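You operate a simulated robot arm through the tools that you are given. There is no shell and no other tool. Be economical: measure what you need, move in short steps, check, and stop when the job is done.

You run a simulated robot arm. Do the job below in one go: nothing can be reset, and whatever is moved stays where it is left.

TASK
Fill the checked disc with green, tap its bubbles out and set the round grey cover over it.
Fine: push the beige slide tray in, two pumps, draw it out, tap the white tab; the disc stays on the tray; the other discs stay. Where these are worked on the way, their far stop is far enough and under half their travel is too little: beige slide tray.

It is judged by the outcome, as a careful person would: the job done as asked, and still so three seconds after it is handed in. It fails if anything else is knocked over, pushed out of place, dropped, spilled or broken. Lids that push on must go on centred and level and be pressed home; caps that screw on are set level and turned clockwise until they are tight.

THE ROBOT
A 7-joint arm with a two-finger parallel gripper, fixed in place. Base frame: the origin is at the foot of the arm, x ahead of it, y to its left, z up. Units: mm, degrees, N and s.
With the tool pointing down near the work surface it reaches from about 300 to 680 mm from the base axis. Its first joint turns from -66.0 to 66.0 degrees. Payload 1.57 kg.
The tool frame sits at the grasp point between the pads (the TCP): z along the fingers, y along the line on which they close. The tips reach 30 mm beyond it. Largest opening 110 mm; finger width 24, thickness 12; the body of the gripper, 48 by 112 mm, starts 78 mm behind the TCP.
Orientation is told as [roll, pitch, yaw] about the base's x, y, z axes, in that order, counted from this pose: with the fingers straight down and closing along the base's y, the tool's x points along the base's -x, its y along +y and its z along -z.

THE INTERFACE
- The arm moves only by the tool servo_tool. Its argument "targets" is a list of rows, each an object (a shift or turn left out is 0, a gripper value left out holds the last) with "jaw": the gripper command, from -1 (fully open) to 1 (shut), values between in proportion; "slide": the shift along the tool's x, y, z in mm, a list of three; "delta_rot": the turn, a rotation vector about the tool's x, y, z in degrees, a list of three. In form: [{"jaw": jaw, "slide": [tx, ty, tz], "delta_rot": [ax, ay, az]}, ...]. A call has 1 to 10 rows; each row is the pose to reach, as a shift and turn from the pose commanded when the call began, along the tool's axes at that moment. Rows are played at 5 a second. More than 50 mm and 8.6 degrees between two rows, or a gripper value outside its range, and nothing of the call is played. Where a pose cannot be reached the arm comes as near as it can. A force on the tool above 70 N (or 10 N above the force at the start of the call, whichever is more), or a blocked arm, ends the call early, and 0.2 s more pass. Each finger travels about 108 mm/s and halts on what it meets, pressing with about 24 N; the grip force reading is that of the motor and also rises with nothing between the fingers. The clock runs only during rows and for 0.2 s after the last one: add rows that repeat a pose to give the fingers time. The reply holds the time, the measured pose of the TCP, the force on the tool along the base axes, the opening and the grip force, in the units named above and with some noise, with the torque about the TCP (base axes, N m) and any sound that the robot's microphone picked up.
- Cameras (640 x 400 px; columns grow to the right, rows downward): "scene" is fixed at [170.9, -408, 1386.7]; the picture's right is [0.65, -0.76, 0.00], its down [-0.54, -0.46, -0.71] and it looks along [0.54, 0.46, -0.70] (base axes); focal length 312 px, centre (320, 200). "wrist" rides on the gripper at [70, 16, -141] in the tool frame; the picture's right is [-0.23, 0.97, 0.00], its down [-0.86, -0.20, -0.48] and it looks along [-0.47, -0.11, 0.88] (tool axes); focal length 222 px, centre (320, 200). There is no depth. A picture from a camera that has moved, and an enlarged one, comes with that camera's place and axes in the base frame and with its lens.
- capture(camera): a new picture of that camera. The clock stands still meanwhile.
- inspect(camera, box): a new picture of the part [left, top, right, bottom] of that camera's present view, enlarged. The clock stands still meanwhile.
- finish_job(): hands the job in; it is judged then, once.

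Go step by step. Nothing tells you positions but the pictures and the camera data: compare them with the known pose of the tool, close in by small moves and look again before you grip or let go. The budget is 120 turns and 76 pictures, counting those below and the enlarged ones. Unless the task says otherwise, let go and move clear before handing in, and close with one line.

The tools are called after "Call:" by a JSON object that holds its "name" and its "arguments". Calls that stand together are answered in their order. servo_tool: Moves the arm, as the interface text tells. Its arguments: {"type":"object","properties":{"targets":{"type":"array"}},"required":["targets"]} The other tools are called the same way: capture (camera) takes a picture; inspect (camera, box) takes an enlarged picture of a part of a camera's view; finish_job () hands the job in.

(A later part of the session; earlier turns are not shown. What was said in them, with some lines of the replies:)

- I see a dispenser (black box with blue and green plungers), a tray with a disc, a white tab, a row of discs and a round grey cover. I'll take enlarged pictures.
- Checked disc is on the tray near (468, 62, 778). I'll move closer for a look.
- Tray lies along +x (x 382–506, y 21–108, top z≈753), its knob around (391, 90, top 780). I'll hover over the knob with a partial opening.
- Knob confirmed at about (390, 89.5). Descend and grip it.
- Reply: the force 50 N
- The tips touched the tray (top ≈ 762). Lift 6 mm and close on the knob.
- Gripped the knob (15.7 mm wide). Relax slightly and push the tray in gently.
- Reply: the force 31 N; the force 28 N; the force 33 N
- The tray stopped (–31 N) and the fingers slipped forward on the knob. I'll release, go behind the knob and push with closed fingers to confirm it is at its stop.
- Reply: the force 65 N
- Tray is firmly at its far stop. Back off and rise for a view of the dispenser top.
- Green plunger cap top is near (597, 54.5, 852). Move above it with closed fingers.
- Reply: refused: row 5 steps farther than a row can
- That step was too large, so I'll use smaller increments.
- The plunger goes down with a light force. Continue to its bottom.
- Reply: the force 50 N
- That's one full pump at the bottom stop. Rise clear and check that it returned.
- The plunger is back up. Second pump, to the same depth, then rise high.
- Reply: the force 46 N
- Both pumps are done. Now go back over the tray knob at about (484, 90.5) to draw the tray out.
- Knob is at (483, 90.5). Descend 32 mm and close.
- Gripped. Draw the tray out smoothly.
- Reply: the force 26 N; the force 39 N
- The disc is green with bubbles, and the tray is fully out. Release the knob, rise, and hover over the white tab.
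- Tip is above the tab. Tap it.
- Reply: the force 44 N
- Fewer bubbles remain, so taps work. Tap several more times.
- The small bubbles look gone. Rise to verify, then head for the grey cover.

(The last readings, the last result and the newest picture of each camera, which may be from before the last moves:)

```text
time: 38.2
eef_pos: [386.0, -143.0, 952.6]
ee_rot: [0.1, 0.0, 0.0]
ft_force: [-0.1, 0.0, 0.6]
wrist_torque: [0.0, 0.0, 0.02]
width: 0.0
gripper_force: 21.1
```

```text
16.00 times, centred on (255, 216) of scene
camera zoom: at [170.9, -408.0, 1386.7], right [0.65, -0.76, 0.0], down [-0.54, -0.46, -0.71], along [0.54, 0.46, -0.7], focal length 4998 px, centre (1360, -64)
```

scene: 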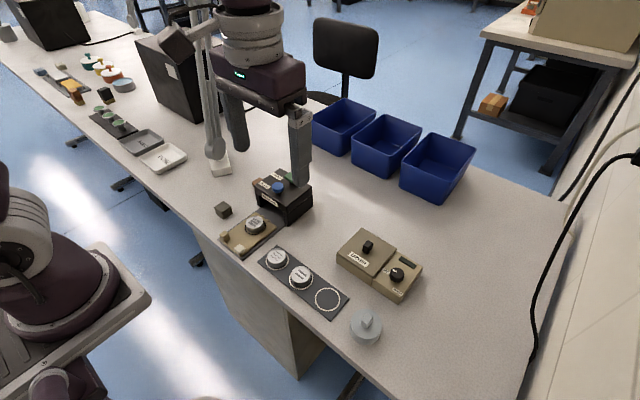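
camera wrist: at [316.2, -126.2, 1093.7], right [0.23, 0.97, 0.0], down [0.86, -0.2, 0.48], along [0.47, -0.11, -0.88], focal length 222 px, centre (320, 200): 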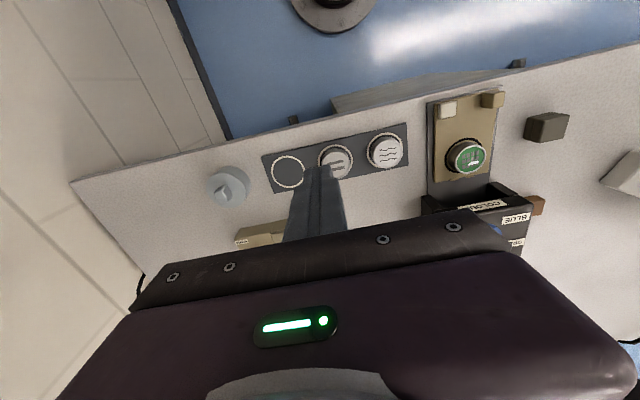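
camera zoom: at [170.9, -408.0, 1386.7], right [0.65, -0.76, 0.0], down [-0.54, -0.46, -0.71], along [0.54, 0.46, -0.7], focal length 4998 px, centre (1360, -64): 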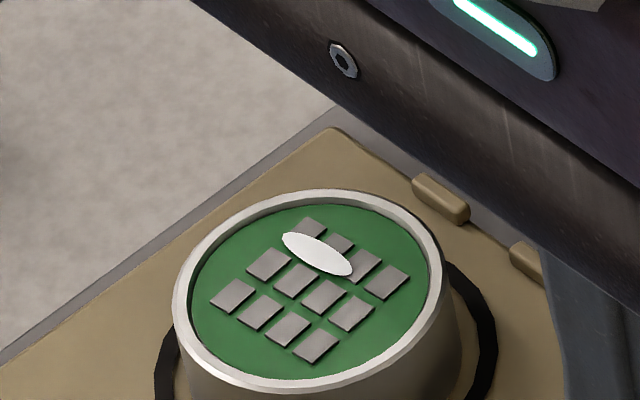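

The disc is filled and only a fixed sheen mark is left. The cover's knob is axis-aligned near (430, -306). Hover over it with the jaws slightly open.

Call:
{"name": "servo_tool", "arguments": {"targets": [{"jaw": 0.3, "slide": [-10, -41, 0]}, {"slide": [-20, -82, 0]}, {"slide": [-31, -124, 0]}, {"slide": [-42, -165, 10]}, {"slide": [-42, -165, 50]}, {"slide": [-42, -165, 75]}, {"slide": [-42, -165, 75]}]}}

Call:
{"name": "inspect", "arguments": {"camera": "wrist", "box": [220, 110, 440, 250]}}

Call:
{"name": "inspect", "arguments": {"camera": "scene", "box": [320, 270, 420, 345]}}

```text
time: 39.8
eef_pos: [429.0, -308.2, 875.5]
ee_rot: [0.0, 0.0, 0.1]
ft_force: [0.3, -0.4, 0.6]
wrist_torque: [0.0, 0.03, 0.0]
width: 38.4
gripper_force: 0.0
```

```text
2.86 times, centred on (330, 180) of wrist
camera zoom: at [358.2, -291.3, 1015.6], right [0.23, 0.97, 0.0], down [0.86, -0.2, 0.48], along [0.47, -0.11, -0.88], focal length 635 px, centre (291, 257)
```

zoom: 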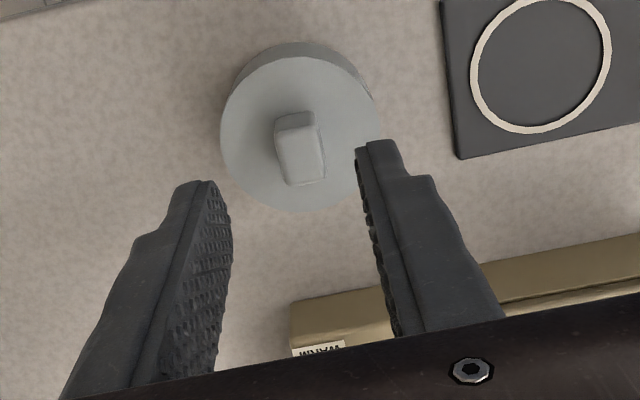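

```text
5.33 times, centred on (370, 308) of scene
camera zoom: at [170.9, -408.0, 1386.7], right [0.65, -0.76, 0.0], down [-0.54, -0.46, -0.71], along [0.54, 0.46, -0.7], focal length 1666 px, centre (53, -373)
```

zoom: 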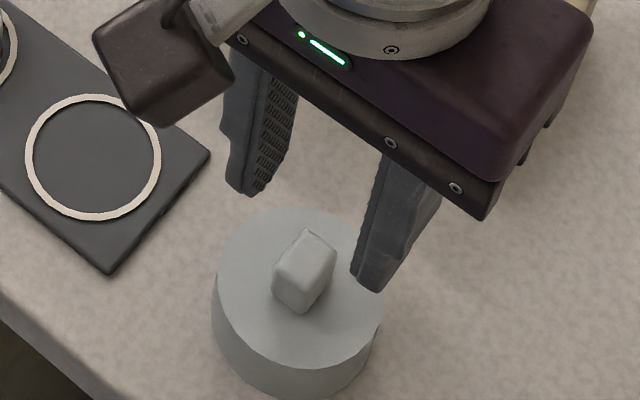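

Call:
{"name": "servo_tool", "arguments": {"targets": [{"slide": [-4, 2.5, 20]}, {"slide": [-4, 2.5, 40]}, {"slide": [-4, 2.5, 52]}, {"slide": [-4, 2.5, 57]}, {"slide": [-4, 2.5, 57]}]}}

Call:
{"name": "inspect", "arguments": {"camera": "wrist", "box": [220, 110, 440, 250]}}

Call:
{"name": "inspect", "arguments": {"camera": "scene", "box": [320, 270, 420, 345]}}

```text
time: 41.0
eef_pos: [436.4, -304.2, 818.9]
ee_rot: [0.0, 0.1, 0.0]
ft_force: [0.3, 1.0, 0.3]
wrist_torque: [0.02, -0.01, 0.0]
width: 38.6
gripper_force: 0.2
```

```text
2.86 times, centred on (330, 180) of wrist
camera zoom: at [365.3, -289.3, 960.1], right [0.23, 0.97, 0.0], down [0.85, -0.2, 0.48], along [0.47, -0.11, -0.88], focal length 635 px, centre (291, 257)
```

zoom: 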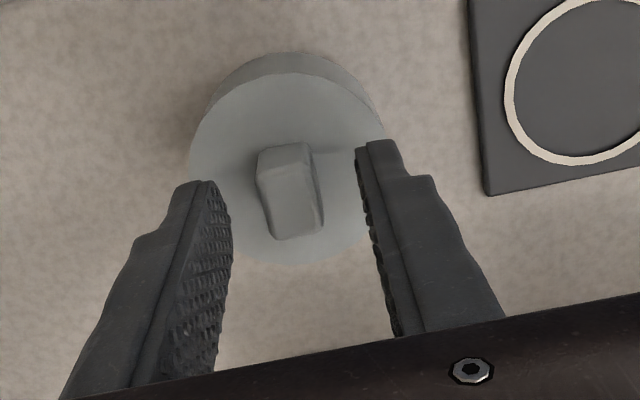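

```text
5.33 times, centred on (370, 308) of scene
camera zoom: at [170.9, -408.0, 1386.7], right [0.65, -0.76, 0.0], down [-0.54, -0.46, -0.71], along [0.54, 0.46, -0.7], focal length 1666 px, centre (53, -373)
```

zoom: 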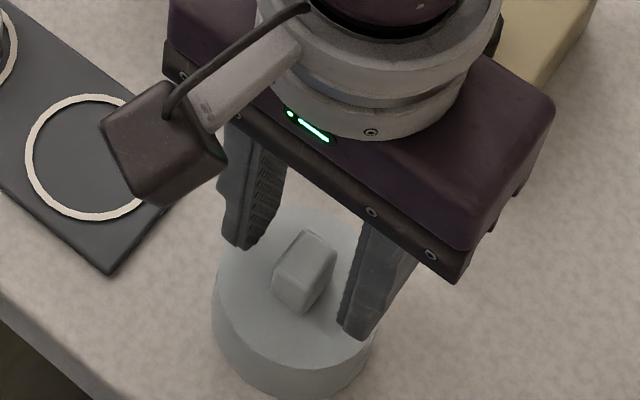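

Aligned within 2–3 mm. Nudge, lower 4 mm, and close on the cover knob.

Call:
{"name": "servo_tool", "arguments": {"targets": [{"slide": [2, -1, 0]}, {"slide": [2, -1, 4]}, {"slide": [2, -1, 4]}, {"jaw": 0.6, "slide": [2, -1, 4]}, {"jaw": 0.9, "slide": [2, -1, 4]}, {"jaw": 0.9, "slide": [2, -1, 4]}]}}

Call:
{"name": "inspect", "arguments": {"camera": "wrist", "box": [220, 110, 440, 250]}}

```text
time: 42.4
eef_pos: [433.6, -304.8, 817.2]
ee_rot: [0.0, 0.0, 0.0]
ft_force: [-0.9, -0.7, -0.3]
wrist_torque: [0.01, 0.02, 0.0]
width: 15.0
gripper_force: 24.4
```

```text
2.86 times, centred on (330, 180) of wrist
camera zoom: at [363.2, -288.7, 956.7], right [0.23, 0.97, 0.0], down [0.86, -0.2, 0.48], along [0.47, -0.11, -0.88], focal length 635 px, centre (291, 257)
```

zoom: 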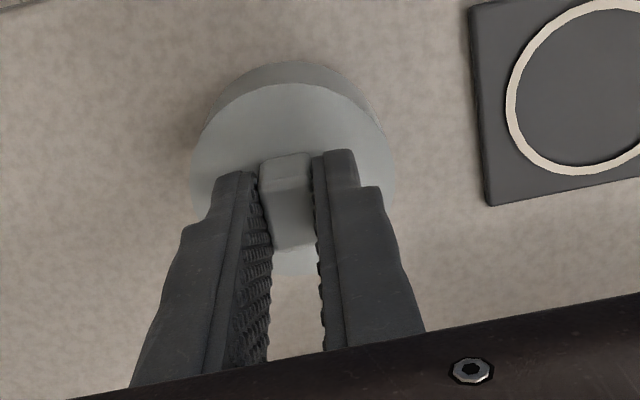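

Gripped. Lift and check.

Call:
{"name": "servo_tool", "arguments": {"targets": [{"slide": [0, 0, -10]}, {"slide": [0, 0, -30]}, {"slide": [0, 0, -60]}, {"slide": [0, 0, -90]}, {"slide": [0, 0, -110]}, {"slide": [0, 0, -110]}]}}

Call:
{"name": "inspect", "arguments": {"camera": "wrist", "box": [220, 110, 440, 250]}}

Call:
{"name": "inspect", "arguments": {"camera": "scene", "box": [310, 200, 450, 305]}}

```text
time: 43.8
eef_pos: [433.5, -306.1, 926.3]
ee_rot: [0.0, 0.0, 0.0]
ft_force: [-0.1, -0.5, 0.4]
wrist_torque: [-0.01, 0.02, -0.02]
width: 14.7
gripper_force: 23.7
```

```text
2.86 times, centred on (330, 180) of wrist
camera zoom: at [362.0, -290.1, 1067.0], right [0.23, 0.97, 0.0], down [0.86, -0.2, 0.48], along [0.47, -0.11, -0.88], focal length 635 px, centre (291, 257)
```

zoom: 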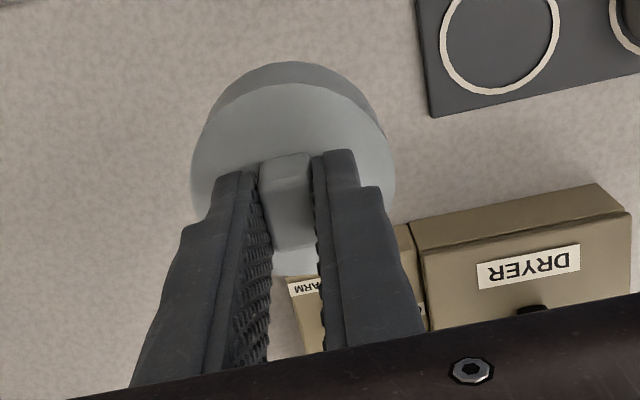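

```text
3.81 times, centred on (380, 252) of scene
camera zoom: at [170.9, -408.0, 1386.7], right [0.65, -0.76, 0.0], down [-0.54, -0.46, -0.71], along [0.54, 0.46, -0.7], focal length 1190 px, centre (91, 0)
```

zoom: 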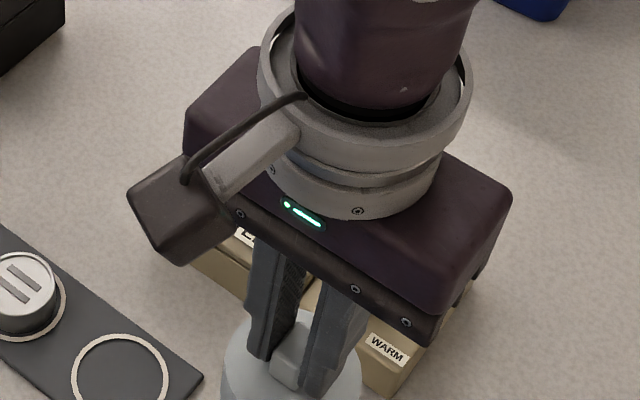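

The cover is held level. Carry it over to the disc at (467, 64), staying high.

Call:
{"name": "servo_tool", "arguments": {"targets": [{"slide": [-3, 25, 0]}, {"slide": [-6, 60, 0]}, {"slide": [-9, 100, 0]}, {"slide": [-13, 143, 0]}, {"slide": [-17, 186, 0]}, {"slide": [-21, 229, 0]}, {"slide": [-25, 272, 0]}, {"slide": [-29, 312, 0]}, {"slide": [-32, 347, 0]}, {"slide": [-34, 370, 0]}]}}

Call:
{"name": "servo_tool", "arguments": {"targets": [{"slide": [0, 0, 10]}, {"slide": [0, 0, 30]}, {"slide": [0, 0, 45]}, {"slide": [0, 0, 45]}]}}

Call:
{"name": "inspect", "arguments": {"camera": "scene", "box": [200, 165, 320, 255]}}

Call:
{"name": "inspect", "arguments": {"camera": "wrist", "box": [220, 110, 440, 250]}}

```text
time: 46.0
eef_pos: [466.6, 64.6, 927.1]
ee_rot: [0.1, -0.1, 0.1]
ft_force: [-0.4, -0.5, -0.9]
wrist_torque: [-0.04, 0.05, 0.01]
width: 14.8
gripper_force: 23.5
```

```text
time: 47.0
eef_pos: [465.3, 63.5, 882.7]
ee_rot: [0.1, -0.1, 0.1]
ft_force: [0.7, 0.3, -0.6]
wrist_torque: [-0.03, -0.01, -0.01]
width: 14.8
gripper_force: 24.0
```

```text
4.44 times, centred on (260, 210) of scene
camera zoom: at [170.9, -408.0, 1386.7], right [0.65, -0.76, 0.0], down [-0.54, -0.46, -0.71], along [0.54, 0.46, -0.7], focal length 1388 px, centre (587, 156)
```

zoom: 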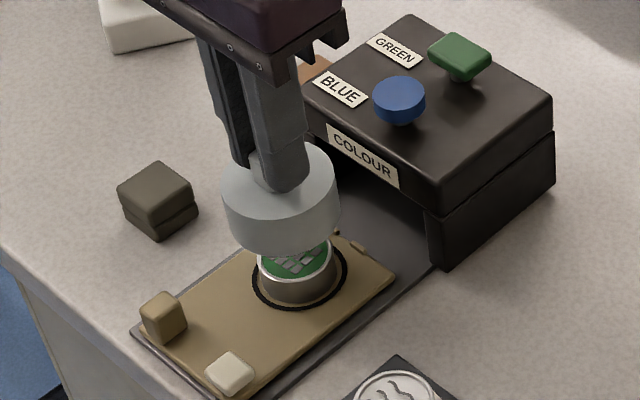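

```text
2.86 times, centred on (330, 180) of wrist
camera zoom: at [394.6, 79.6, 1022.5], right [0.23, 0.97, 0.0], down [0.85, -0.2, 0.48], along [0.47, -0.11, -0.88], focal length 635 px, centre (291, 257)
```

zoom: 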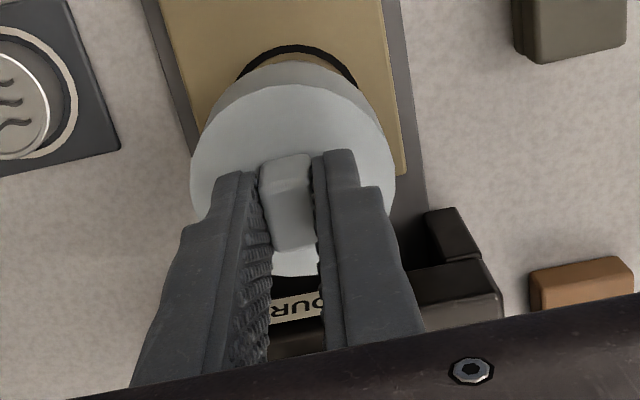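

Cover looks aligned over the disc within a couple of mm. Lower to just above it and check again.

Call:
{"name": "servo_tool", "arguments": {"targets": [{"slide": [0, 0, 8]}, {"slide": [0, 0, 16]}, {"slide": [0, 0, 22]}, {"slide": [0, 0, 22]}]}}

Call:
{"name": "inspect", "arguments": {"camera": "scene", "box": [230, 185, 286, 227]}}

Call:
{"name": "inspect", "arguments": {"camera": "wrist", "box": [260, 100, 380, 180]}}

```text
time: 48.0
eef_pos: [466.6, 65.1, 858.2]
ee_rot: [0.0, 0.0, 0.1]
ft_force: [-0.1, 0.2, -0.4]
wrist_torque: [-0.01, 0.03, -0.03]
width: 14.8
gripper_force: 24.4
```

```text
9.52 times, centred on (258, 206) of scene
camera zoom: at [170.9, -408.0, 1386.7], right [0.65, -0.76, 0.0], down [-0.54, -0.46, -0.71], along [0.54, 0.46, -0.7], focal length 2975 px, centre (910, 143)
```

zoom: 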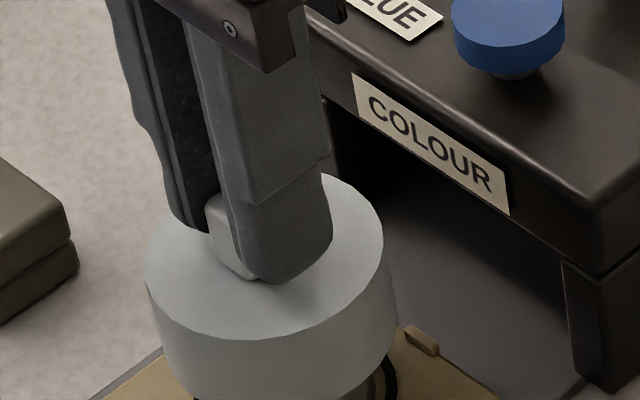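

```text
5.00 times, centred on (320, 140) of wrist
camera zoom: at [396.0, 80.1, 998.8], right [0.23, 0.97, 0.0], down [0.86, -0.2, 0.48], along [0.47, -0.11, -0.88], focal length 1111 px, centre (320, 500)
```

zoom: 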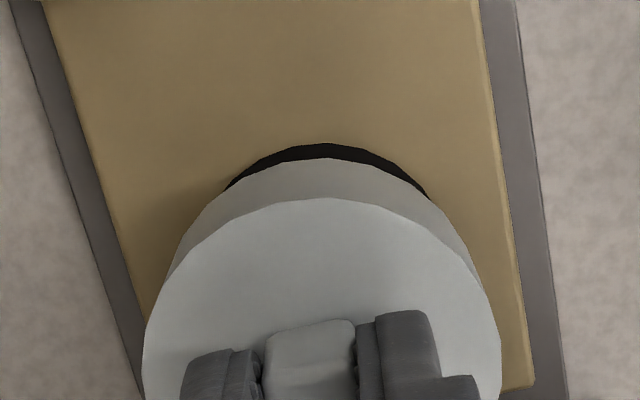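

Call:
{"name": "inspect", "arguments": {"camera": "scene", "box": [230, 200, 286, 242]}}

```text
9.52 times, centred on (258, 221) of scene
camera zoom: at [170.9, -408.0, 1386.7], right [0.65, -0.76, 0.0], down [-0.54, -0.46, -0.71], along [0.54, 0.46, -0.7], focal length 2975 px, centre (910, 0)
```

zoom: 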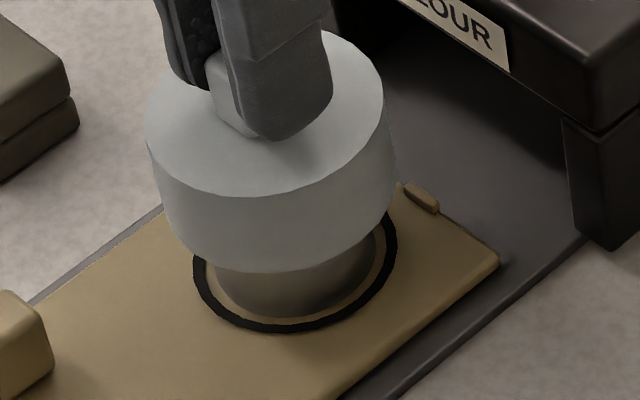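

The cover is aligned with the disc within about 1 mm; shift +0.8 mm in y and lower slowly, watching the force.

Call:
{"name": "servo_tool", "arguments": {"targets": [{"slide": [0, 0.8, 3]}, {"slide": [0, 0.8, 6]}, {"slide": [0, 0.8, 9]}, {"slide": [0, 0.8, 12]}, {"slide": [0, 0.8, 14]}, {"slide": [0, 0.8, 16]}, {"slide": [0, 0.8, 18]}, {"slide": [0, 0.8, 20]}]}}

Call:
{"name": "inspect", "arguments": {"camera": "scene", "box": [230, 200, 286, 242]}}

```text
time: 49.8
eef_pos: [466.9, 65.4, 837.9]
ee_rot: [-0.1, 0.0, 0.1]
ft_force: [0.2, 0.6, -0.7]
wrist_torque: [-0.02, 0.01, 0.0]
width: 14.8
gripper_force: 23.4
```

```text
9.52 times, centred on (258, 221) of scene
camera zoom: at [170.9, -408.0, 1386.7], right [0.65, -0.76, 0.0], down [-0.54, -0.46, -0.71], along [0.54, 0.46, -0.7], focal length 2975 px, centre (910, 0)
```

zoom: 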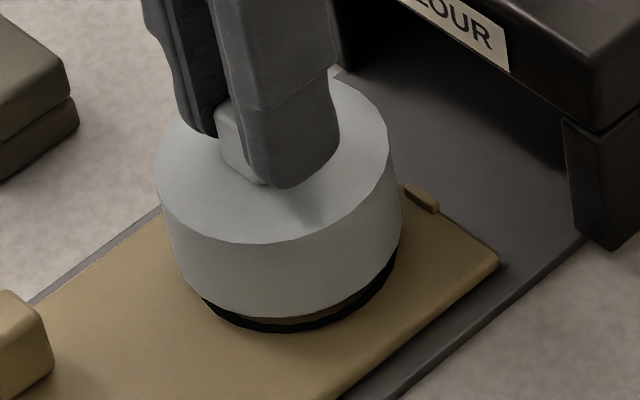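

The cover is sliding over the disc with no contact force. Continue down until it seats.

Call:
{"name": "servo_tool", "arguments": {"targets": [{"slide": [0, 0, 2]}, {"slide": [0, 0, 4]}, {"slide": [0, 0, 6]}, {"slide": [0, 0, 8]}, {"slide": [0, 0, 10]}, {"slide": [0, 0, 10]}]}}

Call:
{"name": "inspect", "arguments": {"camera": "scene", "box": [230, 200, 286, 242]}}

```text
time: 51.2
eef_pos: [466.7, 66.4, 828.1]
ee_rot: [0.1, 0.0, 0.0]
ft_force: [0.2, -0.9, 4.6]
wrist_torque: [-0.03, 0.1, -0.02]
width: 14.7
gripper_force: 24.4
```

```text
9.52 times, centred on (258, 221) of scene
camera zoom: at [170.8, -408.0, 1386.7], right [0.65, -0.76, 0.0], down [-0.54, -0.46, -0.71], along [0.54, 0.46, -0.7], focal length 2975 px, centre (910, 0)
```

zoom: 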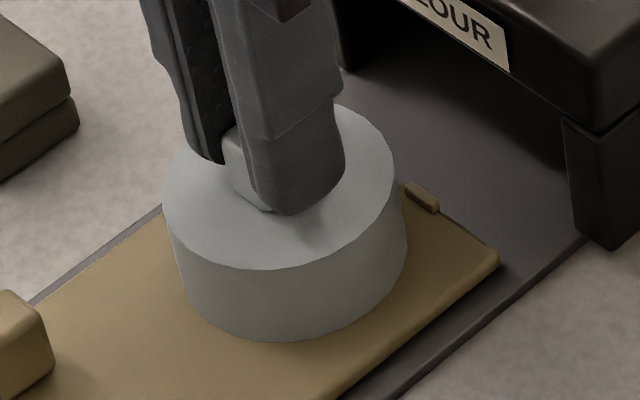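

Contact has begun and the ring is covered. Press a little to confirm it is seated.

Call:
{"name": "servo_tool", "arguments": {"targets": [{"slide": [0, 0, 1]}, {"slide": [0, 0, 2]}, {"slide": [0, 0, 3]}, {"slide": [0, 0, 3]}]}}

```text
time: 52.2
eef_pos: [467.5, 65.8, 825.5]
ee_rot: [0.1, -0.1, 0.0]
ft_force: [0.6, 1.3, 23.2]
wrist_torque: [0.0, -0.13, -0.01]
width: 15.1
gripper_force: 24.1
```

Firm seat. Relax, open and rise straight up.

Call:
{"name": "servo_tool", "arguments": {"targets": [{"slide": [0, 0, -3]}, {"jaw": 0.5, "slide": [0, 0, -3]}, {"jaw": 0.3, "slide": [0, 0, -3]}, {"slide": [0, 0, -20]}, {"slide": [0, 0, -60]}, {"slide": [0, 0, -105]}, {"slide": [30, -40, -120]}, {"slide": [60, -80, -130]}, {"slide": [60, -120, -150]}, {"slide": [60, -120, -150]}]}}

Call:
{"name": "capture", "arguments": {"camera": "scene"}}

Call:
{"name": "inspect", "arguments": {"camera": "scene", "box": [200, 165, 320, 255]}}

Call:
{"name": "capture", "arguments": {"camera": "wrist"}}

```text
refused: row 7 steps farther than a row can; nothing moved
```

```text
18 pictures are left
```

scene: 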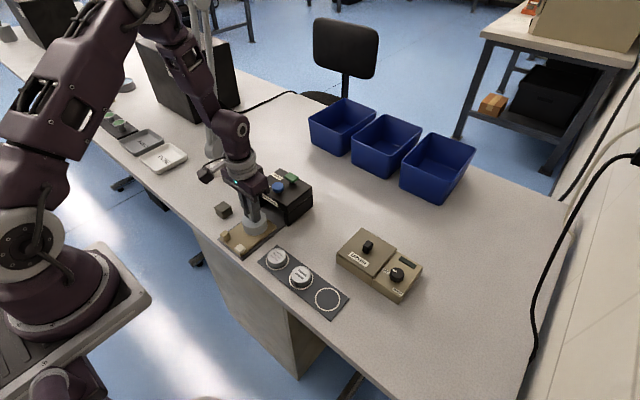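

```text
4.44 times, centred on (260, 210) of scene
camera zoom: at [170.5, -408.0, 1386.7], right [0.65, -0.76, 0.0], down [-0.54, -0.46, -0.71], along [0.54, 0.46, -0.7], focal length 1388 px, centre (587, 156)
```

zoom: 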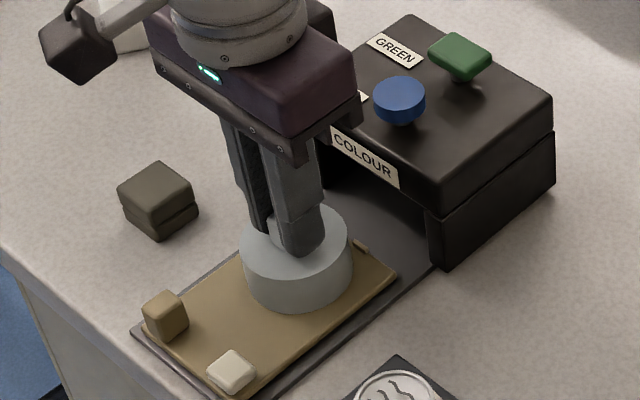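

```text
16 pictures are left
camera wrist: at [397.1, 81.6, 966.0], right [0.23, 0.97, 0.0], down [0.85, -0.2, 0.48], along [0.47, -0.11, -0.88], focal length 222 px, centre (320, 200)
```

wrist: 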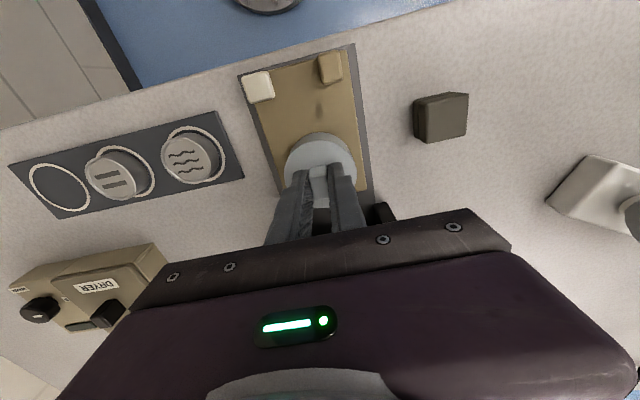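

Call:
{"name": "servo_tool", "arguments": {"targets": [{"slide": [0, 0, -3]}, {"jaw": 0.5, "slide": [0, 0, -3]}, {"jaw": 0.3, "slide": [0, 0, -3]}, {"jaw": 0.3, "slide": [0, 0, -3]}, {"slide": [0, 0, -20]}, {"slide": [0, 0, -60]}, {"slide": [0, 0, -105]}, {"slide": [25, -35, -115]}, {"slide": [50, -70, -125]}, {"slide": [60, -100, -140]}]}}

Call:
{"name": "inspect", "arguments": {"camera": "scene", "box": [200, 165, 320, 255]}}

Call:
{"name": "capture", "arguments": {"camera": "wrist"}}

```text
time: 54.4
eef_pos: [407.4, -37.5, 964.9]
ee_rot: [0.1, 0.0, 0.0]
ft_force: [-0.7, 0.3, -0.2]
wrist_torque: [-0.02, 0.0, -0.01]
width: 38.5
gripper_force: 0.0
```

```text
4.44 times, centred on (260, 210) of scene
camera zoom: at [170.9, -408.0, 1386.7], right [0.65, -0.76, 0.0], down [-0.54, -0.46, -0.71], along [0.54, 0.46, -0.7], focal length 1388 px, centre (587, 156)
```

zoom: 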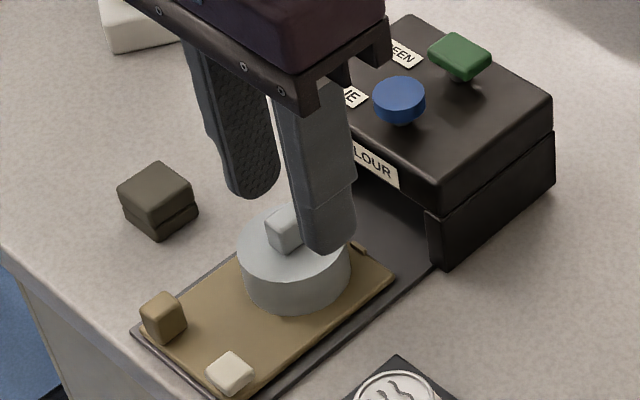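

```text
14 pictures are left
camera wrist: at [337.5, -21.0, 1105.6], right [0.23, 0.97, 0.0], down [0.86, -0.2, 0.48], along [0.47, -0.11, -0.88], focal length 222 px, centre (320, 200)
```

wrist: 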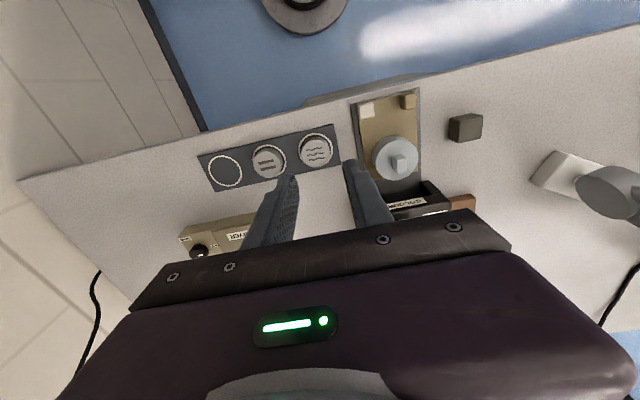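

The cover sits level over the disc on the drawn-out tray, the gripper is clear, and the other discs haven't moved. Handing in.

Call:
{"name": "finish_job", "arguments": {}}

```text
The job is handed in.
```

The checked disc is filled green (two pumps), its bubbles are tapped out, and the round grey cover is seated level over it on the drawn-out tray; it took two taps on the white tab, and I took the white oval still on the green as sheen, not a bubble.
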